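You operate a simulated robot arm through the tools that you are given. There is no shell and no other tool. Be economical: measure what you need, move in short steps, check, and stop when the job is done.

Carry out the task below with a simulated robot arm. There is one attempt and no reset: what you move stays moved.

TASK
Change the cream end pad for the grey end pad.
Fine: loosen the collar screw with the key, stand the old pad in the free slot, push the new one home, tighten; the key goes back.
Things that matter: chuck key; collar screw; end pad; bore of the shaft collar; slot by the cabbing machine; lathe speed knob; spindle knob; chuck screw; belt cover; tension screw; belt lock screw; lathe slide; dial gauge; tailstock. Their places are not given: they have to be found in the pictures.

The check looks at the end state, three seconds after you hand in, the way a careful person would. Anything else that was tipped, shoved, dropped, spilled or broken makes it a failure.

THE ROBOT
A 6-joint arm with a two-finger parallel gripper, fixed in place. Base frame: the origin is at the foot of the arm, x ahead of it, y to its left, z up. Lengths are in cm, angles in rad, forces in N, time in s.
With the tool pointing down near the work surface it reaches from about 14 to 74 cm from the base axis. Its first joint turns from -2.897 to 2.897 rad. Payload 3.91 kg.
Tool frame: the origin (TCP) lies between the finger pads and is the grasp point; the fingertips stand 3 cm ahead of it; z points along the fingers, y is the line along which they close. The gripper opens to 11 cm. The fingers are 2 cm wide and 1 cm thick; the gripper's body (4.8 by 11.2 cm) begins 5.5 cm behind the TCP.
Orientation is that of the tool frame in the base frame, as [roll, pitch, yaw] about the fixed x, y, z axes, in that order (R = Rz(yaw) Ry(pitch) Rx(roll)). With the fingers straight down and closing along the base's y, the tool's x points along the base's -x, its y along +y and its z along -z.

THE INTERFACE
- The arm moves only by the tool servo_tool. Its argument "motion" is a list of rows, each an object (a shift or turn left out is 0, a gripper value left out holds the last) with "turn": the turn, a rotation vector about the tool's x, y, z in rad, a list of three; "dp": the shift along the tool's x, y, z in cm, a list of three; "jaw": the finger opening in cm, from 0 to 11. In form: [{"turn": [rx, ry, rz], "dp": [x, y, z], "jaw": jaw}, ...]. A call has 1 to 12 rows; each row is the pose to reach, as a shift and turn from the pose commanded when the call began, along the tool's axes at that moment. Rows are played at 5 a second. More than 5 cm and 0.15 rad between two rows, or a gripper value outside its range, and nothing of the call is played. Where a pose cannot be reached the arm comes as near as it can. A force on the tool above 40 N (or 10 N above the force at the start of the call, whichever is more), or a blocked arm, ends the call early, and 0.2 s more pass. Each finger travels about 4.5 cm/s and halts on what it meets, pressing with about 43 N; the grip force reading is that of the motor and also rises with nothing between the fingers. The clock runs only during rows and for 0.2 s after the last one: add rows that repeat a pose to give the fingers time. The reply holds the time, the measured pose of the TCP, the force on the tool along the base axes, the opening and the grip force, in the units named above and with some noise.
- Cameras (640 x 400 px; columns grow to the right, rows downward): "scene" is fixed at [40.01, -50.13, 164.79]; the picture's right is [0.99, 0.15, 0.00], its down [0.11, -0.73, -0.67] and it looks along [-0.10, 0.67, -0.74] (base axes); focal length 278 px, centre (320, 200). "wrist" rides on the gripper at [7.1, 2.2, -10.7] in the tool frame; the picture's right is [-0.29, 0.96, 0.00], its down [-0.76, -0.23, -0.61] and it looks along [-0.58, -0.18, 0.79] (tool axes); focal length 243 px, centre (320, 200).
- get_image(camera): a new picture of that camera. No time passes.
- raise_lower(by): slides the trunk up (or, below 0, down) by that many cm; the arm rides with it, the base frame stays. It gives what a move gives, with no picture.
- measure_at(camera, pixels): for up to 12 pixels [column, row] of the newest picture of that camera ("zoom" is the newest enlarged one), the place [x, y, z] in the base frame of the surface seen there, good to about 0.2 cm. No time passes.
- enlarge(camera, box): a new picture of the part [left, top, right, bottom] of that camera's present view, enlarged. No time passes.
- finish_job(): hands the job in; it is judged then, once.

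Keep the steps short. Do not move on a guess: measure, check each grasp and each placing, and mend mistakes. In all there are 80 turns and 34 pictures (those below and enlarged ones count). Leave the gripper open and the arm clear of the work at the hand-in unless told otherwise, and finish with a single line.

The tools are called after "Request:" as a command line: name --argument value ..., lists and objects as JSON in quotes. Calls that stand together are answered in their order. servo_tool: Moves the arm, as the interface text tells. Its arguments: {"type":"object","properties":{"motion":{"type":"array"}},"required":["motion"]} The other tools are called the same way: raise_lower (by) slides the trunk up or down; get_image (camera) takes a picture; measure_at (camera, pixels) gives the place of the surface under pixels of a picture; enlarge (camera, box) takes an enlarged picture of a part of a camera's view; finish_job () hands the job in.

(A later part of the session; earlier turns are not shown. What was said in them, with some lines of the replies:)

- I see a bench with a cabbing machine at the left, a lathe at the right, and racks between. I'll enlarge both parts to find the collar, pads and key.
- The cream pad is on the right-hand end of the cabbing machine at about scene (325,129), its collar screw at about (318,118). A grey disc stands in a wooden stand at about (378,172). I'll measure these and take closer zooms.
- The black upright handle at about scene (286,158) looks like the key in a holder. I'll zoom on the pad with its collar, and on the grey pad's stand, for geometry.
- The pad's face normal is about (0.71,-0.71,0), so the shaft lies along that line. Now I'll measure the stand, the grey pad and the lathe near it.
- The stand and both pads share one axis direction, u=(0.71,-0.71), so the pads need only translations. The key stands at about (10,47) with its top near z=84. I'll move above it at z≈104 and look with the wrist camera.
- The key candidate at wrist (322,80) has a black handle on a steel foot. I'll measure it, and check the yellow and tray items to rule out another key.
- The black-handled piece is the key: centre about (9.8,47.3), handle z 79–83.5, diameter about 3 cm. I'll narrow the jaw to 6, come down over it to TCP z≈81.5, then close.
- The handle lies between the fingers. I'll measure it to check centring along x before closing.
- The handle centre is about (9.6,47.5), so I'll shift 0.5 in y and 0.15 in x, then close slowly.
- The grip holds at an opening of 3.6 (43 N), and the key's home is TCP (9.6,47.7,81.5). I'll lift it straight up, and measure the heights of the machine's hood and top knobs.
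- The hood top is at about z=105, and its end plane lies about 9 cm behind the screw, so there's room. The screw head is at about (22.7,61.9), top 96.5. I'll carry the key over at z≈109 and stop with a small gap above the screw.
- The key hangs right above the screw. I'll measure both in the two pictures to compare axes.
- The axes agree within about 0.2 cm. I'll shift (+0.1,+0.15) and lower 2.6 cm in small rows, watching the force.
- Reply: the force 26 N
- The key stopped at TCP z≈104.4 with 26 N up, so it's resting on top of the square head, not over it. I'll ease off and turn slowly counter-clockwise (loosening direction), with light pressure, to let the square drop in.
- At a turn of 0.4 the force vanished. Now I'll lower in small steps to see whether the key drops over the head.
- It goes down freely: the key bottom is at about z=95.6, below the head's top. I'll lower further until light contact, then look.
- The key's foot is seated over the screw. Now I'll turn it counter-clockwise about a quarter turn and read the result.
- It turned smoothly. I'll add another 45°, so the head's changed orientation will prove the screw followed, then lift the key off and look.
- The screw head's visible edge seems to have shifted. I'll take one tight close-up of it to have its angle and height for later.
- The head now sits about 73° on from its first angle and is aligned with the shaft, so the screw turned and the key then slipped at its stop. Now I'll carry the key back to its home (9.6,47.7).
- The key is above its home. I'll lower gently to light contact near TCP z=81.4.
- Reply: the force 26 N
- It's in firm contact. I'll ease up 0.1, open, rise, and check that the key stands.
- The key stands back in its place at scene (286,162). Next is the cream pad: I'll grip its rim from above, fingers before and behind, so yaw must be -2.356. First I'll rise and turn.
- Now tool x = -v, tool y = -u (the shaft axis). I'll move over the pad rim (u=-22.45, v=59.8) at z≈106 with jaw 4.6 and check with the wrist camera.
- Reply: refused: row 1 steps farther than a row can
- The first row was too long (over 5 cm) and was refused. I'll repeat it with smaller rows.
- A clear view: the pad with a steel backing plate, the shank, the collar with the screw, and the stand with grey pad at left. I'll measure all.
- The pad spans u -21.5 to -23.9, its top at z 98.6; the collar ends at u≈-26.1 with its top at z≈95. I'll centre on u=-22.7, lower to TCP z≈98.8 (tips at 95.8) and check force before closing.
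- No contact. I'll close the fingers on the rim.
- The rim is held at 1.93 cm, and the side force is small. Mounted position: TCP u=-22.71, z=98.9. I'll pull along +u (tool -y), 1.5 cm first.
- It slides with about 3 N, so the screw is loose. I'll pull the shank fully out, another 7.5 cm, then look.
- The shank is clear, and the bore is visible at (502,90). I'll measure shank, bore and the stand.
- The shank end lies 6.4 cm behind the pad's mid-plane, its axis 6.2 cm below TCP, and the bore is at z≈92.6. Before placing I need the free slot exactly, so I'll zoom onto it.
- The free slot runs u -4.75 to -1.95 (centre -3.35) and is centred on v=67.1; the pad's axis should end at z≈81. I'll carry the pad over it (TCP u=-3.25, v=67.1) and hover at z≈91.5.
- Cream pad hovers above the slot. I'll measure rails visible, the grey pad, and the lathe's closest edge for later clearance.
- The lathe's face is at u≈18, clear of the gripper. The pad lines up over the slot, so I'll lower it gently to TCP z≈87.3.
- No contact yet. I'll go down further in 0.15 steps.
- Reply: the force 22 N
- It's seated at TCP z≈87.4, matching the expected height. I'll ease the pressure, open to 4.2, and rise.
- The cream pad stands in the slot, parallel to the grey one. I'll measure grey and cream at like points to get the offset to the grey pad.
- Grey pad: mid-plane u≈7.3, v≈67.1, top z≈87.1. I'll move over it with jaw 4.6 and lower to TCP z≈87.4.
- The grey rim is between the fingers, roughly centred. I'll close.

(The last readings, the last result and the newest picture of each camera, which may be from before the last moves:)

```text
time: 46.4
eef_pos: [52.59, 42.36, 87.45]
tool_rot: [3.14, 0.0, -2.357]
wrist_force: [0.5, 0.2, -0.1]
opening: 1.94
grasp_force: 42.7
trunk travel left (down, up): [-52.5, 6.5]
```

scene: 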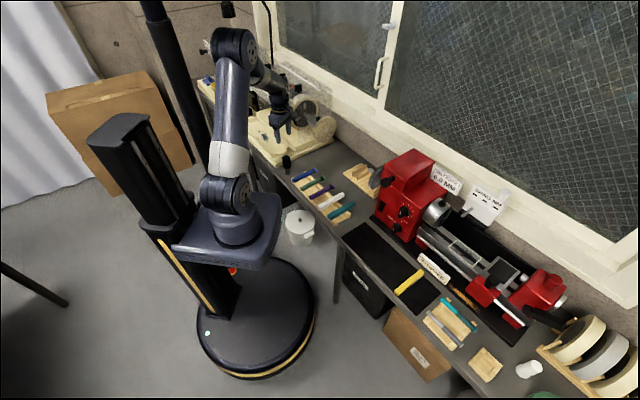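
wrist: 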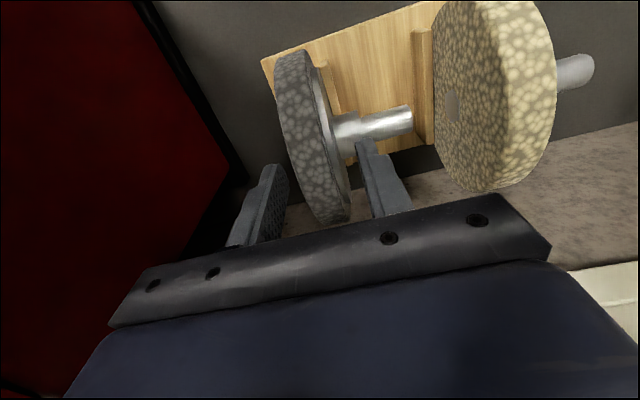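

Same thickness, 1.94. I'll lift straight up 14 cm to clear the cream pad, then carry along -u to in front of the bore.

Request:
servo_tool --motion '[{"dp": [0, 0, -1]}, {"dp": [0, 0, -3]}, {"dp": [0, 0, -6]}, {"dp": [0, 0, -9]}, {"dp": [0, 0, -12]}, {"dp": [0, 0, -14.5]}, {"dp": [0, 0, -14.5]}]'

Request:
servo_tool --motion '[{"dp": [0.5, 3, 0]}, {"dp": [1, 6.5, 0]}, {"dp": [2, 10, 0]}, {"dp": [3.5, 13.5, 0]}, {"dp": [5.5, 17, 0]}, {"dp": [7.4, 20.5, 0]}, {"dp": [7.4, 20.5, 1.5]}, {"dp": [7.4, 20.5, 3]}, {"dp": [7.4, 20.5, 3]}]'

Request:
get_image --camera "wrist"

```text
time: 48.0
eef_pos: [52.53, 42.25, 101.97]
tool_rot: [-3.141, -0.001, -2.358]
wrist_force: [0.1, 0.3, -1.9]
opening: 1.95
grasp_force: 42.6
trunk travel left (down, up): [-52.5, 6.5]
```

```text
time: 50.0
eef_pos: [32.9, 51.46, 99.01]
tool_rot: [-3.141, 0.003, -2.359]
wrist_force: [-0.3, -0.2, -1.4]
opening: 1.93
grasp_force: 42.8
trunk travel left (down, up): [-52.5, 6.5]
```

```text
6 pictures are left
```

wrist: 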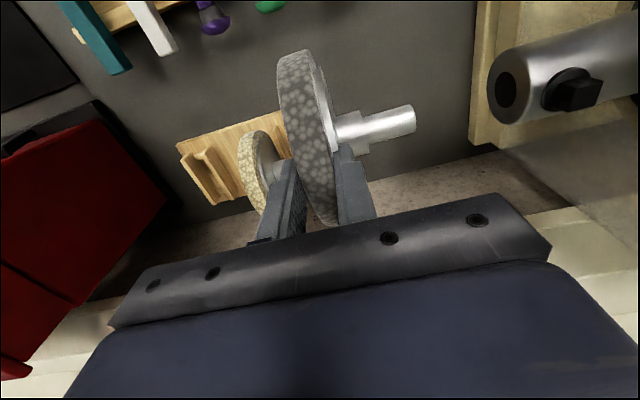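

The view is nearly identical to the cream pad's when it came out. I'll measure the shank at the same pixels for exact comparison.

Request:
measure_at --camera "wrist" --pixels '[[412, 118], [412, 106], [375, 125], [380, 112], [380, 142], [516, 92], [506, 68], [506, 112]]'

```text
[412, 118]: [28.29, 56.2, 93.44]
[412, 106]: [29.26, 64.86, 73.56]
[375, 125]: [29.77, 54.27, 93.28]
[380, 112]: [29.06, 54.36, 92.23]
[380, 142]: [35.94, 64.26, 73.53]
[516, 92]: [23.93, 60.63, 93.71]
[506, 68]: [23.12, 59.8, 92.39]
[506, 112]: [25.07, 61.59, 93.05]
```

The grey shank sits as the cream one did. I'll align to v=59.7, z=98.86 and advance slowly to -u until the shank enters the bore.

Request:
servo_tool --motion '[{"dp": [-0.06, 1.5, 0.14]}, {"dp": [-0.06, 3, 0.14]}, {"dp": [-0.06, 4.5, 0.14]}, {"dp": [-0.06, 5.5, 0.14]}, {"dp": [-0.06, 6, 0.14]}, {"dp": [-0.06, 6.4, 0.14]}, {"dp": [-0.06, 6.8, 0.14]}, {"dp": [-0.06, 7.2, 0.14]}, {"dp": [-0.06, 7.6, 0.14]}]'

```text
time: 51.8
eef_pos: [28.39, 56.04, 98.96]
tool_rot: [-3.13, -0.003, -2.36]
wrist_force: [12.8, -18.6, 4.0]
opening: 1.99
grasp_force: 43.0
trunk travel left (down, up): [-52.5, 6.5]
stopped in row 8: the force on the tool passed its limit (the readings are from after the stop); the commanded pose is now the measured one
```

It stopped at u=-19.55 with 22 N: the shank tip met the collar face off-centre. I'll back off 1 cm and look closely at tip and bore.

Request:
servo_tool --motion '[{"dp": [0, -0.5, 0]}, {"dp": [0, -1.2, 0]}, {"dp": [0, -1.2, 0]}]'

Request:
enlarge --camera "wrist" --box '[290, 60, 450, 160]'

```text
time: 52.6
eef_pos: [28.95, 55.7, 98.94]
tool_rot: [-3.133, 0.002, -2.36]
wrist_force: [-0.8, -0.3, -2.1]
opening: 1.97
grasp_force: 42.8
trunk travel left (down, up): [-52.5, 6.5]
```

```text
4.00 times, centred on (370, 110) of wrist
```

zoom: 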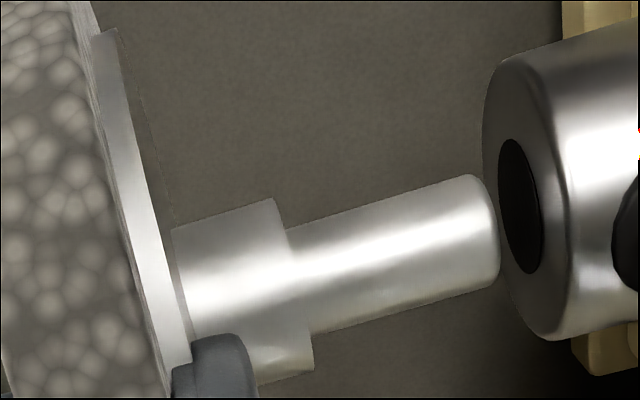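

The shank axis passes slightly off the bore's centre in this view (shank too low in the picture by about 0.2 cm). I'll measure many points on the bore rim and the shank to find the direction of the error.

Request:
measure_at --camera "zoom" --pixels '[[508, 130], [494, 170], [498, 240], [518, 278], [540, 160], [552, 240], [506, 66], [488, 110], [512, 310], [545, 335], [555, 100], [575, 320]]'

Request:
measure_at --camera "zoom" --pixels '[[440, 240], [440, 190], [440, 215], [440, 265], [440, 295], [380, 258], [380, 207], [380, 232], [380, 283], [380, 311], [330, 270], [330, 245]]'

Request:
measure_at --camera "zoom" --pixels '[[600, 80], [600, 130], [600, 180], [600, 230], [600, 280], [600, 320], [570, 100], [570, 150], [570, 200], [570, 250], [570, 300], [600, 55]]'

```text
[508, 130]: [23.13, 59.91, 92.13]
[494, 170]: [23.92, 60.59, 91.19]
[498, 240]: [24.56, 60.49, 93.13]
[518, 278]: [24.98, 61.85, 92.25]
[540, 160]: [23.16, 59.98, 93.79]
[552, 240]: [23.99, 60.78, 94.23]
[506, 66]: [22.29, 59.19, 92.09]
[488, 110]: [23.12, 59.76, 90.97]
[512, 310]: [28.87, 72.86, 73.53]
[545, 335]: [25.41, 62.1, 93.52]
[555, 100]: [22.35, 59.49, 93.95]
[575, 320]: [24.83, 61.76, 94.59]
```

```text
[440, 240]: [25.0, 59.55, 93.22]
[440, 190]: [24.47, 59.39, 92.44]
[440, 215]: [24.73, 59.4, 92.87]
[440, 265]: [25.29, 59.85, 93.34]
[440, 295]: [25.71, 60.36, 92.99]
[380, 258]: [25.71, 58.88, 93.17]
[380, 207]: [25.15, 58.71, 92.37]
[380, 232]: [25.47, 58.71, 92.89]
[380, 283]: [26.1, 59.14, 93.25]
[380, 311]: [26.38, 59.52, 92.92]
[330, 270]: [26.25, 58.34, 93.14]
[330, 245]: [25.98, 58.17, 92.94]
```

```text
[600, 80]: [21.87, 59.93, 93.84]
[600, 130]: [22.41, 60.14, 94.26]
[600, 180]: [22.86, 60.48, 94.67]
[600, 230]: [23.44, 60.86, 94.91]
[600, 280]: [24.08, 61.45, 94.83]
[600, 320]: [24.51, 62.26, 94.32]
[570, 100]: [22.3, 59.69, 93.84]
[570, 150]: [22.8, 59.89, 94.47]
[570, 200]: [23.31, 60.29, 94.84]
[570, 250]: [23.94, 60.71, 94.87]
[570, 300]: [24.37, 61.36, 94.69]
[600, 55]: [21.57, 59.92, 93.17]
```

Fits: shank axis at (v 60.1, z 92.48), bore axis at about (59.83, 92.6). I'll shift -0.27 in v and +0.08 in z, square the tool, and advance in small rows.

Request:
servo_tool --motion '[{"dp": [0.27, 0, -0.08], "turn": [0.0057, 0.0057, 0]}, {"dp": [0.27, 0.3, -0.08], "turn": [0.0057, 0.0057, 0]}, {"dp": [0.27, 0.6, -0.08], "turn": [0.0057, 0.0057, 0]}, {"dp": [0.27, 0.8, -0.08], "turn": [0.0057, 0.0057, 0]}, {"dp": [0.27, 1.0, -0.08], "turn": [0.0057, 0.0057, 0]}, {"dp": [0.27, 1.2, -0.08], "turn": [0.0057, 0.0057, 0]}, {"dp": [0.27, 1.4, -0.08], "turn": [0.0057, 0.0057, 0]}, {"dp": [0.27, 1.6, -0.08], "turn": [0.0057, 0.0057, 0]}]'

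```text
time: 54.3
eef_pos: [28.17, 56.05, 99.0]
tool_rot: [-3.116, -0.007, -2.36]
wrist_force: [13.0, -16.6, 2.5]
opening: 1.98
grasp_force: 42.9
trunk travel left (down, up): [-52.5, 6.5]
stopped in row 8: the force on the tool passed its limit (the readings are from after the stop); the commanded pose is now the measured one
```

It stopped at the face again, and my tilt correction had the wrong sign (the tool reads 0.025 rad of tilt, tip drooping). I'll back off, square the tool properly, and look again.

Request:
servo_tool --motion '[{"dp": [0, -0.5, 0]}, {"dp": [0, -1.1, 0], "turn": [-0.0255, -0.007, -0.004]}, {"dp": [0, -1.1, 0], "turn": [-0.0255, -0.007, -0.004]}, {"dp": [0, -1.1, 0], "turn": [-0.0255, -0.007, -0.004]}]'

Request:
enlarge --camera "wrist" --box '[320, 60, 480, 160]'

```text
time: 55.3
eef_pos: [28.75, 55.59, 99.2]
tool_rot: [3.138, 0.003, -2.354]
wrist_force: [-1.0, -0.8, -0.1]
opening: 1.95
grasp_force: 42.6
trunk travel left (down, up): [-52.5, 6.5]
```

```text
4.00 times, centred on (400, 110) of wrist
```

zoom: 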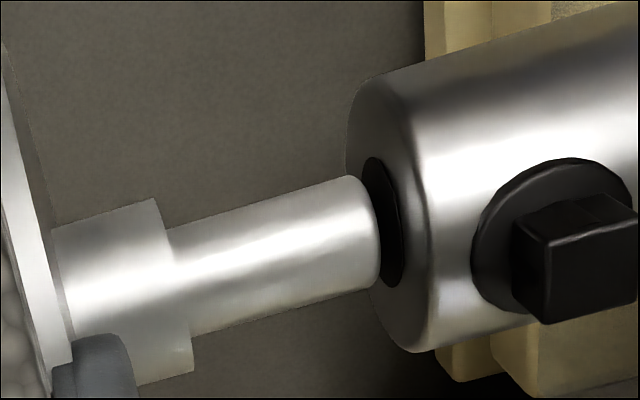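

The shank now points nearly at the bore centre. I'll measure shank and collar again for a final fit.

Request:
measure_at --camera "zoom" --pixels '[[320, 194], [320, 215], [320, 240], [320, 265], [320, 292], [250, 215], [250, 235], [250, 260], [250, 285], [250, 308], [210, 245], [210, 275]]'

Request:
measure_at --camera "zoom" --pixels '[[440, 80], [440, 120], [440, 160], [440, 200], [440, 250], [440, 300], [440, 335], [470, 80], [470, 120], [470, 170], [470, 315], [560, 80]]'

```text
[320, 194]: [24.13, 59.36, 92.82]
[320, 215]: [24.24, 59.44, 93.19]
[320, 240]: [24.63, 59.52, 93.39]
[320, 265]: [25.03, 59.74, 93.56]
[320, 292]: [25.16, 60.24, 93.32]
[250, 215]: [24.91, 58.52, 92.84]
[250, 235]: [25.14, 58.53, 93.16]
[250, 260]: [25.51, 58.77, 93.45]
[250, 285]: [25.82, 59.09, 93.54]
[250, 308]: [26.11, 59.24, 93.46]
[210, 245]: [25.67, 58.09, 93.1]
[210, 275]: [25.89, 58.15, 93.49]
```

```text
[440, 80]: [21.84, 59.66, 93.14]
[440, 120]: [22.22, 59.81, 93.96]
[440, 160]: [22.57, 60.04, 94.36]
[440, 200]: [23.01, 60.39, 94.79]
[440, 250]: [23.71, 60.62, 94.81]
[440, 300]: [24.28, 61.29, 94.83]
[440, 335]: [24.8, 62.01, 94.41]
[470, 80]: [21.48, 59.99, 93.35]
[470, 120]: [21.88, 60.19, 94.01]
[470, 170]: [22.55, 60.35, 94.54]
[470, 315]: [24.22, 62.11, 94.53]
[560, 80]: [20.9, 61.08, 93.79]
```

Shank axis (59.82, 92.73) and bore axis (59.85, 92.68) agree within 0.05. I'll advance straight in small rows.

Request:
servo_tool --motion '[{"dp": [0, 0.2, 0.04]}, {"dp": [0, 0.4, 0.04]}, {"dp": [0, 0.6, 0.04]}, {"dp": [0, 0.8, 0.04]}, {"dp": [0, 1.0, 0.04]}, {"dp": [0, 1.2, 0.04]}, {"dp": [0, 1.4, 0.04]}, {"dp": [0, 1.6, 0.04]}, {"dp": [0, 1.8, 0.04]}, {"dp": [0, 2.0, 0.04]}]'

```text
time: 57.5
eef_pos: [27.4, 57.05, 98.98]
tool_rot: [3.137, 0.001, -2.354]
wrist_force: [-0.6, -0.5, -0.4]
opening: 1.96
grasp_force: 43.7
trunk travel left (down, up): [-52.5, 6.5]
```

It's in: u=-20.97 with no force. I'll push on to the home depth u=-22.7 until light contact.

Request:
servo_tool --motion '[{"dp": [0, 0.4, 0]}, {"dp": [0, 0.8, 0]}, {"dp": [0, 1.1, 0]}, {"dp": [0, 1.4, 0]}, {"dp": [0, 1.6, 0]}, {"dp": [0, 1.75, 0]}, {"dp": [0, 1.9, 0]}]'

```text
time: 59.1
eef_pos: [26.08, 58.24, 99.08]
tool_rot: [3.139, -0.001, -2.357]
wrist_force: [1.8, -3.9, -0.4]
opening: 1.92
grasp_force: 43.5
trunk travel left (down, up): [-52.5, 6.5]
```

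u=-22.74, the cream pad's old depth, with about 4 N. I'll push 0.3 more to confirm the shoulder is against the collar.

Request:
servo_tool --motion '[{"dp": [0, 0.1, 0]}, {"dp": [0, 0.2, 0]}, {"dp": [0, 0.3, 0]}]'

```text
time: 59.9
eef_pos: [26.04, 58.32, 99.01]
tool_rot: [3.14, 0.0, -2.356]
wrist_force: [11.5, -15.6, -0.1]
opening: 1.94
grasp_force: 43.2
trunk travel left (down, up): [-52.5, 6.5]
```

It's home against the stop (19 N, u=-22.8). I'll ease off, open, and rise, then go for the key.

Request:
servo_tool --motion '[{"dp": [0, -0.2, 0]}, {"dp": [0, -0.2, 0], "jaw": 2.4}, {"dp": [0, -0.2, 0], "jaw": 3.4}, {"dp": [0, -0.2, 0], "jaw": 4.4}, {"dp": [0, -0.2, 0]}, {"dp": [0, -0.2, -2]}, {"dp": [0, -0.2, -5]}, {"dp": [0, -0.2, -9]}, {"dp": [0, -0.2, -9]}]'

Request:
servo_tool --motion '[{"dp": [3, 0.6, 0], "turn": [0, 0, -0.14]}, {"dp": [6, 1.2, 0], "turn": [0, 0, -0.28]}, {"dp": [9, 1.8, 0], "turn": [0, 0, -0.42]}, {"dp": [12, 2.4, 0], "turn": [0, 0, -0.56]}, {"dp": [15, 3, 0], "turn": [0, 0, -0.7]}, {"dp": [17, 3.6, 0], "turn": [0, 0, -0.84]}, {"dp": [19, 4, 0], "turn": [0, 0, -0.98]}, {"dp": [19, 4, 0], "turn": [0, 0, -1.12]}, {"dp": [19, 4, 0], "turn": [0, 0, -1.26]}, {"dp": [19, 4, 0], "turn": [0, 0, -1.4]}, {"dp": [19, 4, 0], "turn": [0, 0, -1.54]}, {"dp": [19, 4, 0], "turn": [0, 0, -1.68], "jaw": 6.5}]'

```text
time: 61.9
eef_pos: [26.11, 58.19, 107.91]
tool_rot: [3.137, 0.001, -2.353]
wrist_force: [0.5, 0.4, 0.3]
opening: 4.43
grasp_force: 0.0
trunk travel left (down, up): [-52.5, 6.5]
```

```text
time: 64.5
eef_pos: [9.72, 47.75, 108.14]
tool_rot: [-3.139, 0.005, -0.672]
wrist_force: [0.0, -0.2, -0.1]
opening: 6.5
grasp_force: 0.0
trunk travel left (down, up): [-52.5, 6.5]
```

Now over the key with yaw -0.67; the key's socket was left aligned with the screw, so I'll keep this yaw. Lowering over the handle to z≈81.5.

Request:
servo_tool --motion '[{"dp": [0.15, 0.07, 4]}, {"dp": [0.15, 0.07, 8]}, {"dp": [0.15, 0.07, 12]}, {"dp": [0.15, 0.07, 16]}, {"dp": [0.15, 0.07, 20]}, {"dp": [0.15, 0.07, 23]}, {"dp": [0.15, 0.07, 25]}, {"dp": [0.15, 0.07, 26]}, {"dp": [0.15, 0.07, 26.6]}, {"dp": [0.15, 0.07, 26.6]}]'

Request:
servo_tool --motion '[{"jaw": 5}, {"jaw": 4}, {"jaw": 3}, {"jaw": 2}, {"jaw": 2}]'

```text
time: 66.7
eef_pos: [9.61, 47.75, 81.48]
tool_rot: [-3.139, 0.003, -0.675]
wrist_force: [0.3, 0.6, 0.3]
opening: 6.48
grasp_force: 0.0
trunk travel left (down, up): [-52.5, 6.5]
```

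```text
time: 67.9
eef_pos: [9.66, 47.75, 81.55]
tool_rot: [-3.139, 0.002, -0.675]
wrist_force: [0.7, -0.5, -0.6]
opening: 3.68
grasp_force: 43.0
trunk travel left (down, up): [-52.5, 6.5]
```

The key is gripped. I'll lift it to z≈110 and carry it over the screw without turning.

Request:
servo_tool --motion '[{"dp": [0, 0, -2]}, {"dp": [0, 0, -6]}, {"dp": [0, 0, -10.5]}, {"dp": [0, 0, -15]}, {"dp": [0, 0, -19.5]}, {"dp": [0, 0, -24]}, {"dp": [0, 0, -28]}, {"dp": [0, 0, -28]}]'

Request:
servo_tool --motion '[{"dp": [0.25, -3.5, 0]}, {"dp": [0.5, -7.5, 0]}, {"dp": [0.75, -11.5, 0]}, {"dp": [1, -15.5, 0]}, {"dp": [1.18, -19.26, 0]}, {"dp": [1.18, -19.26, 1.5]}, {"dp": [1.18, -19.26, 3]}, {"dp": [1.18, -19.26, 3]}]'

Request:
enlarge --camera "scene" --box '[304, 97, 336, 122]'

```text
time: 69.7
eef_pos: [9.76, 47.53, 109.32]
tool_rot: [-3.14, 0.003, -0.675]
wrist_force: [0.5, -0.4, -1.1]
opening: 3.7
grasp_force: 43.3
trunk travel left (down, up): [-52.5, 6.5]
```

```text
time: 71.5
eef_pos: [22.79, 61.99, 106.41]
tool_rot: [-3.139, 0.003, -0.677]
wrist_force: [-0.1, -0.4, -0.5]
opening: 3.67
grasp_force: 42.8
trunk travel left (down, up): [-52.5, 6.5]
```

```text
16.00 times, centred on (320, 110) of scene
```

zoom: 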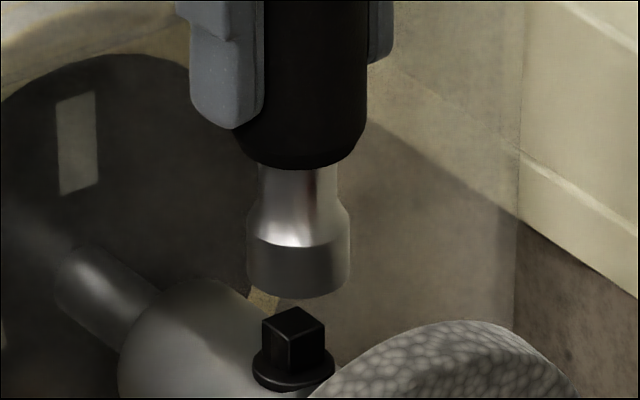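

The grey pad is in place, and the key hangs above the screw. I'll measure alignment.

Request:
measure_at --camera "zoom" --pixels '[[249, 275], [300, 290], [349, 275], [275, 288], [325, 288], [300, 265], [262, 322], [290, 338], [325, 325], [295, 310], [293, 325]]'

```text
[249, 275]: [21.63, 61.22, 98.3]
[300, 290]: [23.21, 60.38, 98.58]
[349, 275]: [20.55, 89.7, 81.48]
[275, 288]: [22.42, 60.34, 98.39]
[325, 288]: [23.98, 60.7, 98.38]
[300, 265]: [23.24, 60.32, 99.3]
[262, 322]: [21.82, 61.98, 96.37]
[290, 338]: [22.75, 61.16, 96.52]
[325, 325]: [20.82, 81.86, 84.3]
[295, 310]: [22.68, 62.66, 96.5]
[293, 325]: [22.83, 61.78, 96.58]
```

The key axis is about (22.93,61.8) against the screw's (22.74,61.9). I'll shift by (-0.17,+0.1) and lower in small rows.

Request:
servo_tool --motion '[{"dp": [-0.19, 0.03, 0]}, {"dp": [-0.19, 0.03, 0.8]}, {"dp": [-0.19, 0.03, 1.5]}, {"dp": [-0.19, 0.03, 1.9]}, {"dp": [-0.19, 0.03, 2.2]}, {"dp": [-0.19, 0.03, 2.45]}]'

```text
time: 72.9
eef_pos: [22.51, 62.08, 104.04]
tool_rot: [-3.14, 0.002, -0.676]
wrist_force: [-0.7, -0.1, -0.4]
opening: 3.66
grasp_force: 42.3
trunk travel left (down, up): [-52.5, 6.5]
```

It's below the former contact height without force, so the socket is going over the head. Continuing to z≈103.05.

Request:
servo_tool --motion '[{"dp": [0, 0, 0.3]}, {"dp": [0, 0, 0.6]}, {"dp": [0, 0, 0.9]}, {"dp": [0, 0, 0.95]}]'

```text
time: 73.9
eef_pos: [22.72, 61.99, 103.33]
tool_rot: [-3.132, 0.006, -0.676]
wrist_force: [4.6, 2.9, 26.1]
opening: 3.68
grasp_force: 43.2
trunk travel left (down, up): [-52.5, 6.5]
```

It's bottomed on the screw's flange. I'll ease up 0.25 and turn clockwise (positive about tool z).

Request:
servo_tool --motion '[{"dp": [0, 0, -0.25]}, {"dp": [0, 0, -0.25], "turn": [0, 0, 0.13]}, {"dp": [0, 0, -0.25], "turn": [0, 0, 0.26]}, {"dp": [0, 0, -0.25], "turn": [0, 0, 0.39]}, {"dp": [0, 0, -0.25], "turn": [0, 0, 0.52]}, {"dp": [0, 0, -0.25], "turn": [0, 0, 0.65]}, {"dp": [0, 0, -0.25], "turn": [0, 0, 0.78]}, {"dp": [0, 0, -0.25], "turn": [0, 0, 0.91]}, {"dp": [0, 0, -0.25], "turn": [0, 0, 1.04]}, {"dp": [0, 0, -0.25], "turn": [0, 0, 1.17]}, {"dp": [0, 0, -0.25], "turn": [0, 0, 1.3]}, {"dp": [0, 0, -0.25], "turn": [0, 0, 1.43]}]'

Request:
servo_tool --motion '[{"turn": [0, 0, 0.13]}, {"turn": [0, 0, 0.26]}, {"turn": [0, 0, 0.39]}, {"turn": [0, 0, 0.52]}, {"turn": [0, 0, 0.65]}, {"turn": [0, 0, 0.78]}, {"turn": [0, 0, 0.91]}, {"turn": [0, 0, 1.0]}, {"turn": [0, 0, 1.0]}]'

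```text
time: 76.5
eef_pos: [22.44, 62.12, 103.05]
tool_rot: [3.139, -0.001, -2.107]
wrist_force: [2.0, 8.4, 0.2]
opening: 3.64
grasp_force: 42.8
trunk travel left (down, up): [-52.5, 6.5]
```

```text
time: 78.5
eef_pos: [22.52, 62.02, 103.21]
tool_rot: [3.138, -0.004, -3.106]
wrist_force: [-0.3, 3.8, -1.0]
opening: 3.69
grasp_force: 42.7
trunk travel left (down, up): [-52.5, 6.5]
```

Turned 2.4 rad clockwise, past the loosening travel. I'll lift the key off and check the head's angle.

Request:
servo_tool --motion '[{"dp": [0, 0, -0.5]}, {"dp": [0, 0, -1]}, {"dp": [0, 0, -1.5]}, {"dp": [0, 0, -2.5]}, {"dp": [0, 0, -4]}, {"dp": [0, 0, -6]}, {"dp": [0, 0, -6]}]'

Request:
enlarge --camera "scene" --box '[304, 102, 336, 127]'

```text
time: 80.1
eef_pos: [22.59, 62.03, 109.32]
tool_rot: [3.138, -0.002, -3.106]
wrist_force: [0.4, -0.9, -0.7]
opening: 3.64
grasp_force: 43.3
trunk travel left (down, up): [-52.5, 6.5]
```

```text
16.00 times, centred on (320, 114) of scene
```

zoom: 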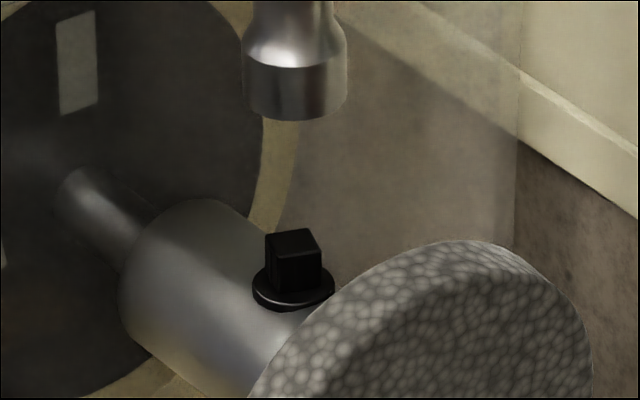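

The head's angle isn't back at its first angle: it seems to have turned about 115° of the roughly 160° loosened. I'll measure its corners to be sure.

Request:
measure_at --camera "zoom" --pixels '[[266, 237], [276, 254], [319, 250], [307, 231], [292, 242], [245, 80], [295, 110], [345, 80]]'

```text
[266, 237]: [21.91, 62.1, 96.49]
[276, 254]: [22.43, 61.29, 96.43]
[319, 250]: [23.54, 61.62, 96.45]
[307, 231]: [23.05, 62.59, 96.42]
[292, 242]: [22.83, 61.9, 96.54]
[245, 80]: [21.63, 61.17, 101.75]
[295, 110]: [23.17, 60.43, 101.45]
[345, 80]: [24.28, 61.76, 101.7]
```

The head must still turn about 50° clockwise to its first angle. Since the head is square, I'll turn the key back 90° (plus half the play) in the air, re-seat it, and turn clockwise further.

Request:
servo_tool --motion '[{"turn": [0, 0, -0.143]}, {"turn": [0, 0, -0.286]}, {"turn": [0, 0, -0.429]}, {"turn": [0, 0, -0.572]}, {"turn": [0, 0, -0.715]}, {"turn": [0, 0, -0.858]}, {"turn": [0, 0, -1.0]}, {"turn": [0, 0, -1.144]}, {"turn": [0, 0, -1.287]}, {"turn": [0, 0, -1.43]}, {"turn": [0, 0, -1.573]}, {"turn": [0, 0, -1.7]}]'

Request:
servo_tool --motion '[{"dp": [0, 0, 2]}, {"dp": [0, 0, 4]}, {"dp": [0, 0, 4.7]}, {"dp": [0, 0, 5.1]}, {"dp": [0, 0, 5.4]}, {"dp": [0, 0, 5.6]}]'

```text
time: 82.7
eef_pos: [22.55, 61.99, 109.29]
tool_rot: [3.139, 0.004, -1.402]
wrist_force: [0.5, -0.4, -0.4]
opening: 3.62
grasp_force: 43.4
trunk travel left (down, up): [-52.5, 6.5]
```

```text
time: 84.1
eef_pos: [22.6, 61.92, 104.15]
tool_rot: [-3.137, 0.01, -1.405]
wrist_force: [1.8, 4.6, 33.9]
opening: 3.58
grasp_force: 43.0
trunk travel left (down, up): [-52.5, 6.5]
```

It rests on the head's top (34 N). I'll ease off and turn clockwise in small steps, with light pressure, to drop in.

Request:
servo_tool --motion '[{"dp": [0, 0, -0.3]}, {"dp": [0, 0, -0.3], "turn": [0, 0, 0.08]}, {"dp": [0, 0, -0.25], "turn": [0, 0, 0.16]}, {"dp": [0, 0, -0.2], "turn": [0, 0, 0.2]}, {"dp": [0, 0, -0.1], "turn": [0, 0, 0.2]}, {"dp": [0, 0, 0], "turn": [0, 0, 0.2]}]'

```text
time: 85.5
eef_pos: [22.67, 61.98, 104.01]
tool_rot: [-3.14, 0.012, -1.605]
wrist_force: [4.4, 4.1, 35.1]
opening: 3.57
grasp_force: 42.5
trunk travel left (down, up): [-52.5, 6.5]
```

Not in yet. I'll lighten to a few newtons and sweep slowly back counter-clockwise to find the fit.

Request:
servo_tool --motion '[{"dp": [0, 0, -0.25]}, {"dp": [0, 0, -0.22], "turn": [0, 0, -0.05]}, {"dp": [0, 0, -0.2], "turn": [0, 0, -0.1]}, {"dp": [0, 0, -0.2], "turn": [0, 0, -0.15]}, {"dp": [0, 0, -0.2], "turn": [0, 0, -0.2]}, {"dp": [0, 0, -0.2], "turn": [0, 0, -0.25]}, {"dp": [0, 0, -0.2], "turn": [0, 0, -0.3]}, {"dp": [0, 0, -0.2], "turn": [0, 0, -0.35]}]'

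```text
time: 87.3
eef_pos: [22.59, 61.94, 104.07]
tool_rot: [3.141, 0.006, -1.253]
wrist_force: [7.7, 3.1, 22.9]
opening: 3.55
grasp_force: 43.2
trunk travel left (down, up): [-52.5, 6.5]
```

Still on top; the side force (+7.7 N in x) suggests the key should sit about 0.2 further in +x, where it first engaged (22.8,62.0). I'll lift slightly, shift, and sweep clockwise with light pressure.

Request:
servo_tool --motion '[{"dp": [0, 0, -0.5]}, {"dp": [0.06, -0.2, -0.5]}, {"dp": [0.06, -0.2, -0.1]}, {"dp": [0.06, -0.2, 0], "turn": [0, 0, 0.06]}, {"dp": [0.06, -0.2, 0], "turn": [0, 0, 0.12]}, {"dp": [0.06, -0.2, 0], "turn": [0, 0, 0.18]}, {"dp": [0.06, -0.2, 0], "turn": [0, 0, 0.24]}, {"dp": [0.06, -0.2, 0], "turn": [0, 0, 0.3]}]'

```text
time: 89.1
eef_pos: [22.84, 61.95, 104.1]
tool_rot: [-3.141, 0.007, -1.555]
wrist_force: [-2.2, 1.8, 17.9]
opening: 3.55
grasp_force: 43.1
trunk travel left (down, up): [-52.5, 6.5]
```

Still 18 N. I'll keep sweeping clockwise (the tightening direction, so harmless) with light pressure.

Request:
servo_tool --motion '[{"dp": [0, 0, -0.05], "turn": [0, 0, 0.07]}, {"dp": [0, 0, -0.05], "turn": [0, 0, 0.14]}, {"dp": [0, 0, -0.05], "turn": [0, 0, 0.21]}, {"dp": [0, 0, -0.05], "turn": [0, 0, 0.28]}, {"dp": [0, 0, -0.05], "turn": [0, 0, 0.35]}, {"dp": [0, 0, -0.05], "turn": [0, 0, 0.42]}, {"dp": [0, 0, -0.05], "turn": [0, 0, 0.49]}, {"dp": [0, 0, -0.05], "turn": [0, 0, 0.56]}, {"dp": [0, 0, -0.05], "turn": [0, 0, 0.63]}, {"dp": [0, 0, -0.05], "turn": [0, 0, 0.7]}]'

```text
time: 91.3
eef_pos: [22.81, 62.0, 104.14]
tool_rot: [3.14, 0.004, -2.257]
wrist_force: [2.9, 5.6, 17.6]
opening: 3.54
grasp_force: 43.0
trunk travel left (down, up): [-52.5, 6.5]
```

Still on top. I'll lift 2 cm and spend one picture to see where the key sits relative to the head.

Request:
servo_tool --motion '[{"dp": [0, 0, -1]}, {"dp": [0, 0, -2]}, {"dp": [0, 0, -2]}]'

Request:
enlarge --camera "scene" --box '[304, 97, 336, 122]'

```text
time: 92.1
eef_pos: [22.9, 61.99, 105.94]
tool_rot: [3.141, 0.001, -2.255]
wrist_force: [-0.3, -0.1, -1.7]
opening: 3.56
grasp_force: 43.8
trunk travel left (down, up): [-52.5, 6.5]
```

```text
16.00 times, centred on (320, 110) of scene
```

zoom: 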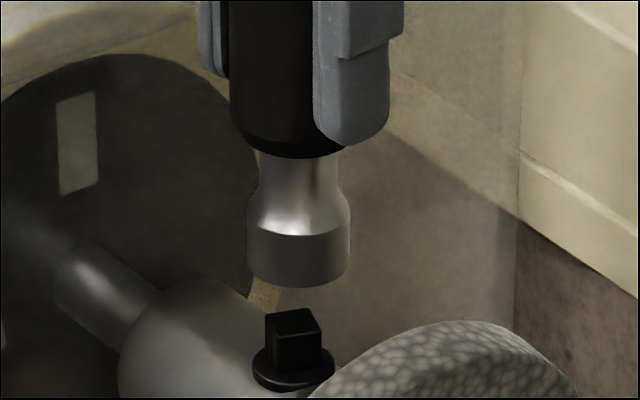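

Request:
measure_at --camera "zoom" --pixels '[[250, 265], [298, 280], [346, 265], [275, 276], [322, 276], [298, 255], [268, 316], [278, 332], [318, 328], [308, 312], [290, 322]]'

```text
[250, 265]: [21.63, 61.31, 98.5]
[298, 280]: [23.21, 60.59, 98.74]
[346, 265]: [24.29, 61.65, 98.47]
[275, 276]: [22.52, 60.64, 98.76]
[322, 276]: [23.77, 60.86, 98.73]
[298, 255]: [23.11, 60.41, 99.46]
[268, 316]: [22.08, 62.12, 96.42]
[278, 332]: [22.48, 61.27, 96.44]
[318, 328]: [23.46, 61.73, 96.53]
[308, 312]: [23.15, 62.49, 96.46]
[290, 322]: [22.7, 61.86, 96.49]
```

The key has slid up 0.6 cm in the grip and sits about (0.1,0.13) off the position where it fitted before; the screw hasn't moved. I'll turn in the air to yaw≈-1.52 (the aligned angle), shift, and then search along base y with light pressure.

Request:
servo_tool --motion '[{"dp": [0.18, -0.02, 0], "turn": [0, 0, -0.147]}, {"dp": [0.18, -0.02, 0], "turn": [0, 0, -0.294]}, {"dp": [0.18, -0.02, 0], "turn": [0, 0, -0.441]}, {"dp": [0.18, -0.02, 0], "turn": [0, 0, -0.588]}, {"dp": [0.18, -0.02, 0], "turn": [0, 0, -0.735]}, {"dp": [0.18, -0.02, 1.2], "turn": [0, 0, -0.735]}, {"dp": [0.18, -0.02, 1.7], "turn": [0, 0, -0.735]}, {"dp": [0.18, -0.02, 2.0], "turn": [0, 0, -0.735]}, {"dp": [0.18, -0.02, 2.1], "turn": [0, 0, -0.735]}]'

```text
time: 94.1
eef_pos: [22.78, 61.89, 103.86]
tool_rot: [3.139, 0.002, -1.52]
wrist_force: [0.2, -0.6, -0.7]
opening: 3.52
grasp_force: 42.5
trunk travel left (down, up): [-52.5, 6.5]
```

No force at z=103.86: it dropped over the head. I'll lower 0.8 more to seat it.

Request:
servo_tool --motion '[{"dp": [0, 0, 0.25]}, {"dp": [0, 0, 0.5]}, {"dp": [0, 0, 0.75]}]'

```text
time: 94.9
eef_pos: [22.74, 61.86, 103.2]
tool_rot: [3.141, 0.003, -1.521]
wrist_force: [0.5, 0.5, -1.1]
opening: 3.54
grasp_force: 43.3
trunk travel left (down, up): [-52.5, 6.5]
```

Seated. Now I'll turn clockwise 1.55 rad to yaw ≈ -3.07.

Request:
servo_tool --motion '[{"turn": [0, 0, 0.13]}, {"turn": [0, 0, 0.26]}, {"turn": [0, 0, 0.39]}, {"turn": [0, 0, 0.52]}, {"turn": [0, 0, 0.65]}, {"turn": [0, 0, 0.78]}, {"turn": [0, 0, 0.91]}, {"turn": [0, 0, 1.04]}, {"turn": [0, 0, 1.17]}, {"turn": [0, 0, 1.3]}, {"turn": [0, 0, 1.43]}, {"turn": [0, 0, 1.55]}]'

```text
time: 97.5
eef_pos: [22.63, 61.98, 103.17]
tool_rot: [3.136, -0.002, -3.072]
wrist_force: [-4.9, 11.2, 4.6]
opening: 3.56
grasp_force: 43.4
trunk travel left (down, up): [-52.5, 6.5]
```

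A side force of 12 N at the end suggests it's now resisting. I'll lift the key off and carry it home.

Request:
servo_tool --motion '[{"dp": [0, 0, -0.5]}, {"dp": [0, 0, -1]}, {"dp": [0, 0, -1.5]}, {"dp": [0, 0, -3]}, {"dp": [0, 0, -6]}, {"dp": [0, 0, -6.5]}]'

Request:
servo_tool --motion '[{"dp": [2.5, -2.4, 0]}, {"dp": [5, -4.9, 0]}, {"dp": [7.5, -7.3, 0]}, {"dp": [10, -9.7, 0]}, {"dp": [12, -11.7, 0]}, {"dp": [13.8, -13.45, 0]}, {"dp": [13.8, -13.45, 4]}, {"dp": [13.8, -13.45, 8]}, {"dp": [13.8, -13.45, 12.5]}, {"dp": [13.8, -13.45, 17]}, {"dp": [13.8, -13.45, 21.5]}, {"dp": [13.8, -13.45, 22]}]'

```text
time: 98.9
eef_pos: [22.53, 61.85, 109.77]
tool_rot: [3.139, -0.002, -3.069]
wrist_force: [0.7, -0.8, -0.5]
opening: 3.56
grasp_force: 42.7
trunk travel left (down, up): [-52.5, 6.5]
```

```text
time: 101.5
eef_pos: [9.87, 47.53, 87.52]
tool_rot: [3.138, -0.001, -3.07]
wrist_force: [-0.3, -0.1, -0.6]
opening: 3.53
grasp_force: 42.6
trunk travel left (down, up): [-52.5, 6.5]
5 turns are left
```

Few turns are left. I'll lower the key gently to its spot, down to light contact near z≈81.

Request:
servo_tool --motion '[{"dp": [0.1, 0.05, 3]}, {"dp": [0.1, 0.05, 5]}, {"dp": [0.1, 0.05, 5.8]}, {"dp": [0.1, 0.05, 6.1]}, {"dp": [0.1, 0.05, 6.3]}, {"dp": [0.1, 0.05, 6.45]}, {"dp": [0.1, 0.05, 6.6]}, {"dp": [0.1, 0.05, 6.7]}]'

```text
time: 103.1
eef_pos: [9.74, 47.68, 81.27]
tool_rot: [3.131, 0.0, -3.068]
wrist_force: [-1.2, -4.6, 16.5]
opening: 3.52
grasp_force: 43.5
trunk travel left (down, up): [-52.5, 6.5]
stopped in row 8: the force on the tool passed its limit (the readings are from after the stop); the commanded pose is now the measured one
4 turns are left
```

The key is on the bench (contact at z=81.3). I'll ease up a little, open, and rise clear.

Request:
servo_tool --motion '[{"dp": [0, 0, -0.05]}, {"dp": [0, 0, -0.05], "jaw": 4.2}, {"dp": [0, 0, -0.05], "jaw": 5.5}, {"dp": [0, 0, -0.05], "jaw": 6.5}, {"dp": [0, 0, -0.05]}, {"dp": [0, 0, -2]}, {"dp": [0, 0, -5]}, {"dp": [0, 0, -9]}, {"dp": [0, 0, -13.5]}, {"dp": [0, 0, -18]}, {"dp": [0, 0, -22]}, {"dp": [0, 0, -22]}]'

```text
time: 105.7
eef_pos: [9.81, 47.54, 103.03]
tool_rot: [3.136, 0.001, -3.07]
wrist_force: [1.5, 0.7, -0.9]
opening: 6.51
grasp_force: 0.1
trunk travel left (down, up): [-52.5, 6.5]
3 turns are left
```

I'll use the last picture to check the key, the pads and the screw.

Request:
enlarge --camera "scene" --box '[270, 95, 390, 185]'

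```text
4.44 times, centred on (330, 140) of scene
2 turns are left
```

zoom: 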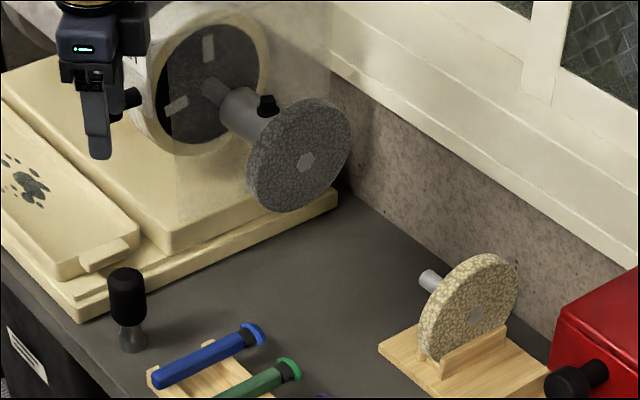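

The key stands upright at its place, the grey pad is home on the shaft, the cream pad stands in its slot, and the arm is clear with the gripper open. Handing in.

Request:
finish_job

```text
The job is handed in.
```

The grey pad is pushed home in the collar, the cream pad stands in the free slot, and the key is back in its place; I re-tightened the screw until the key met resistance, but had no turns left to tug-test it.
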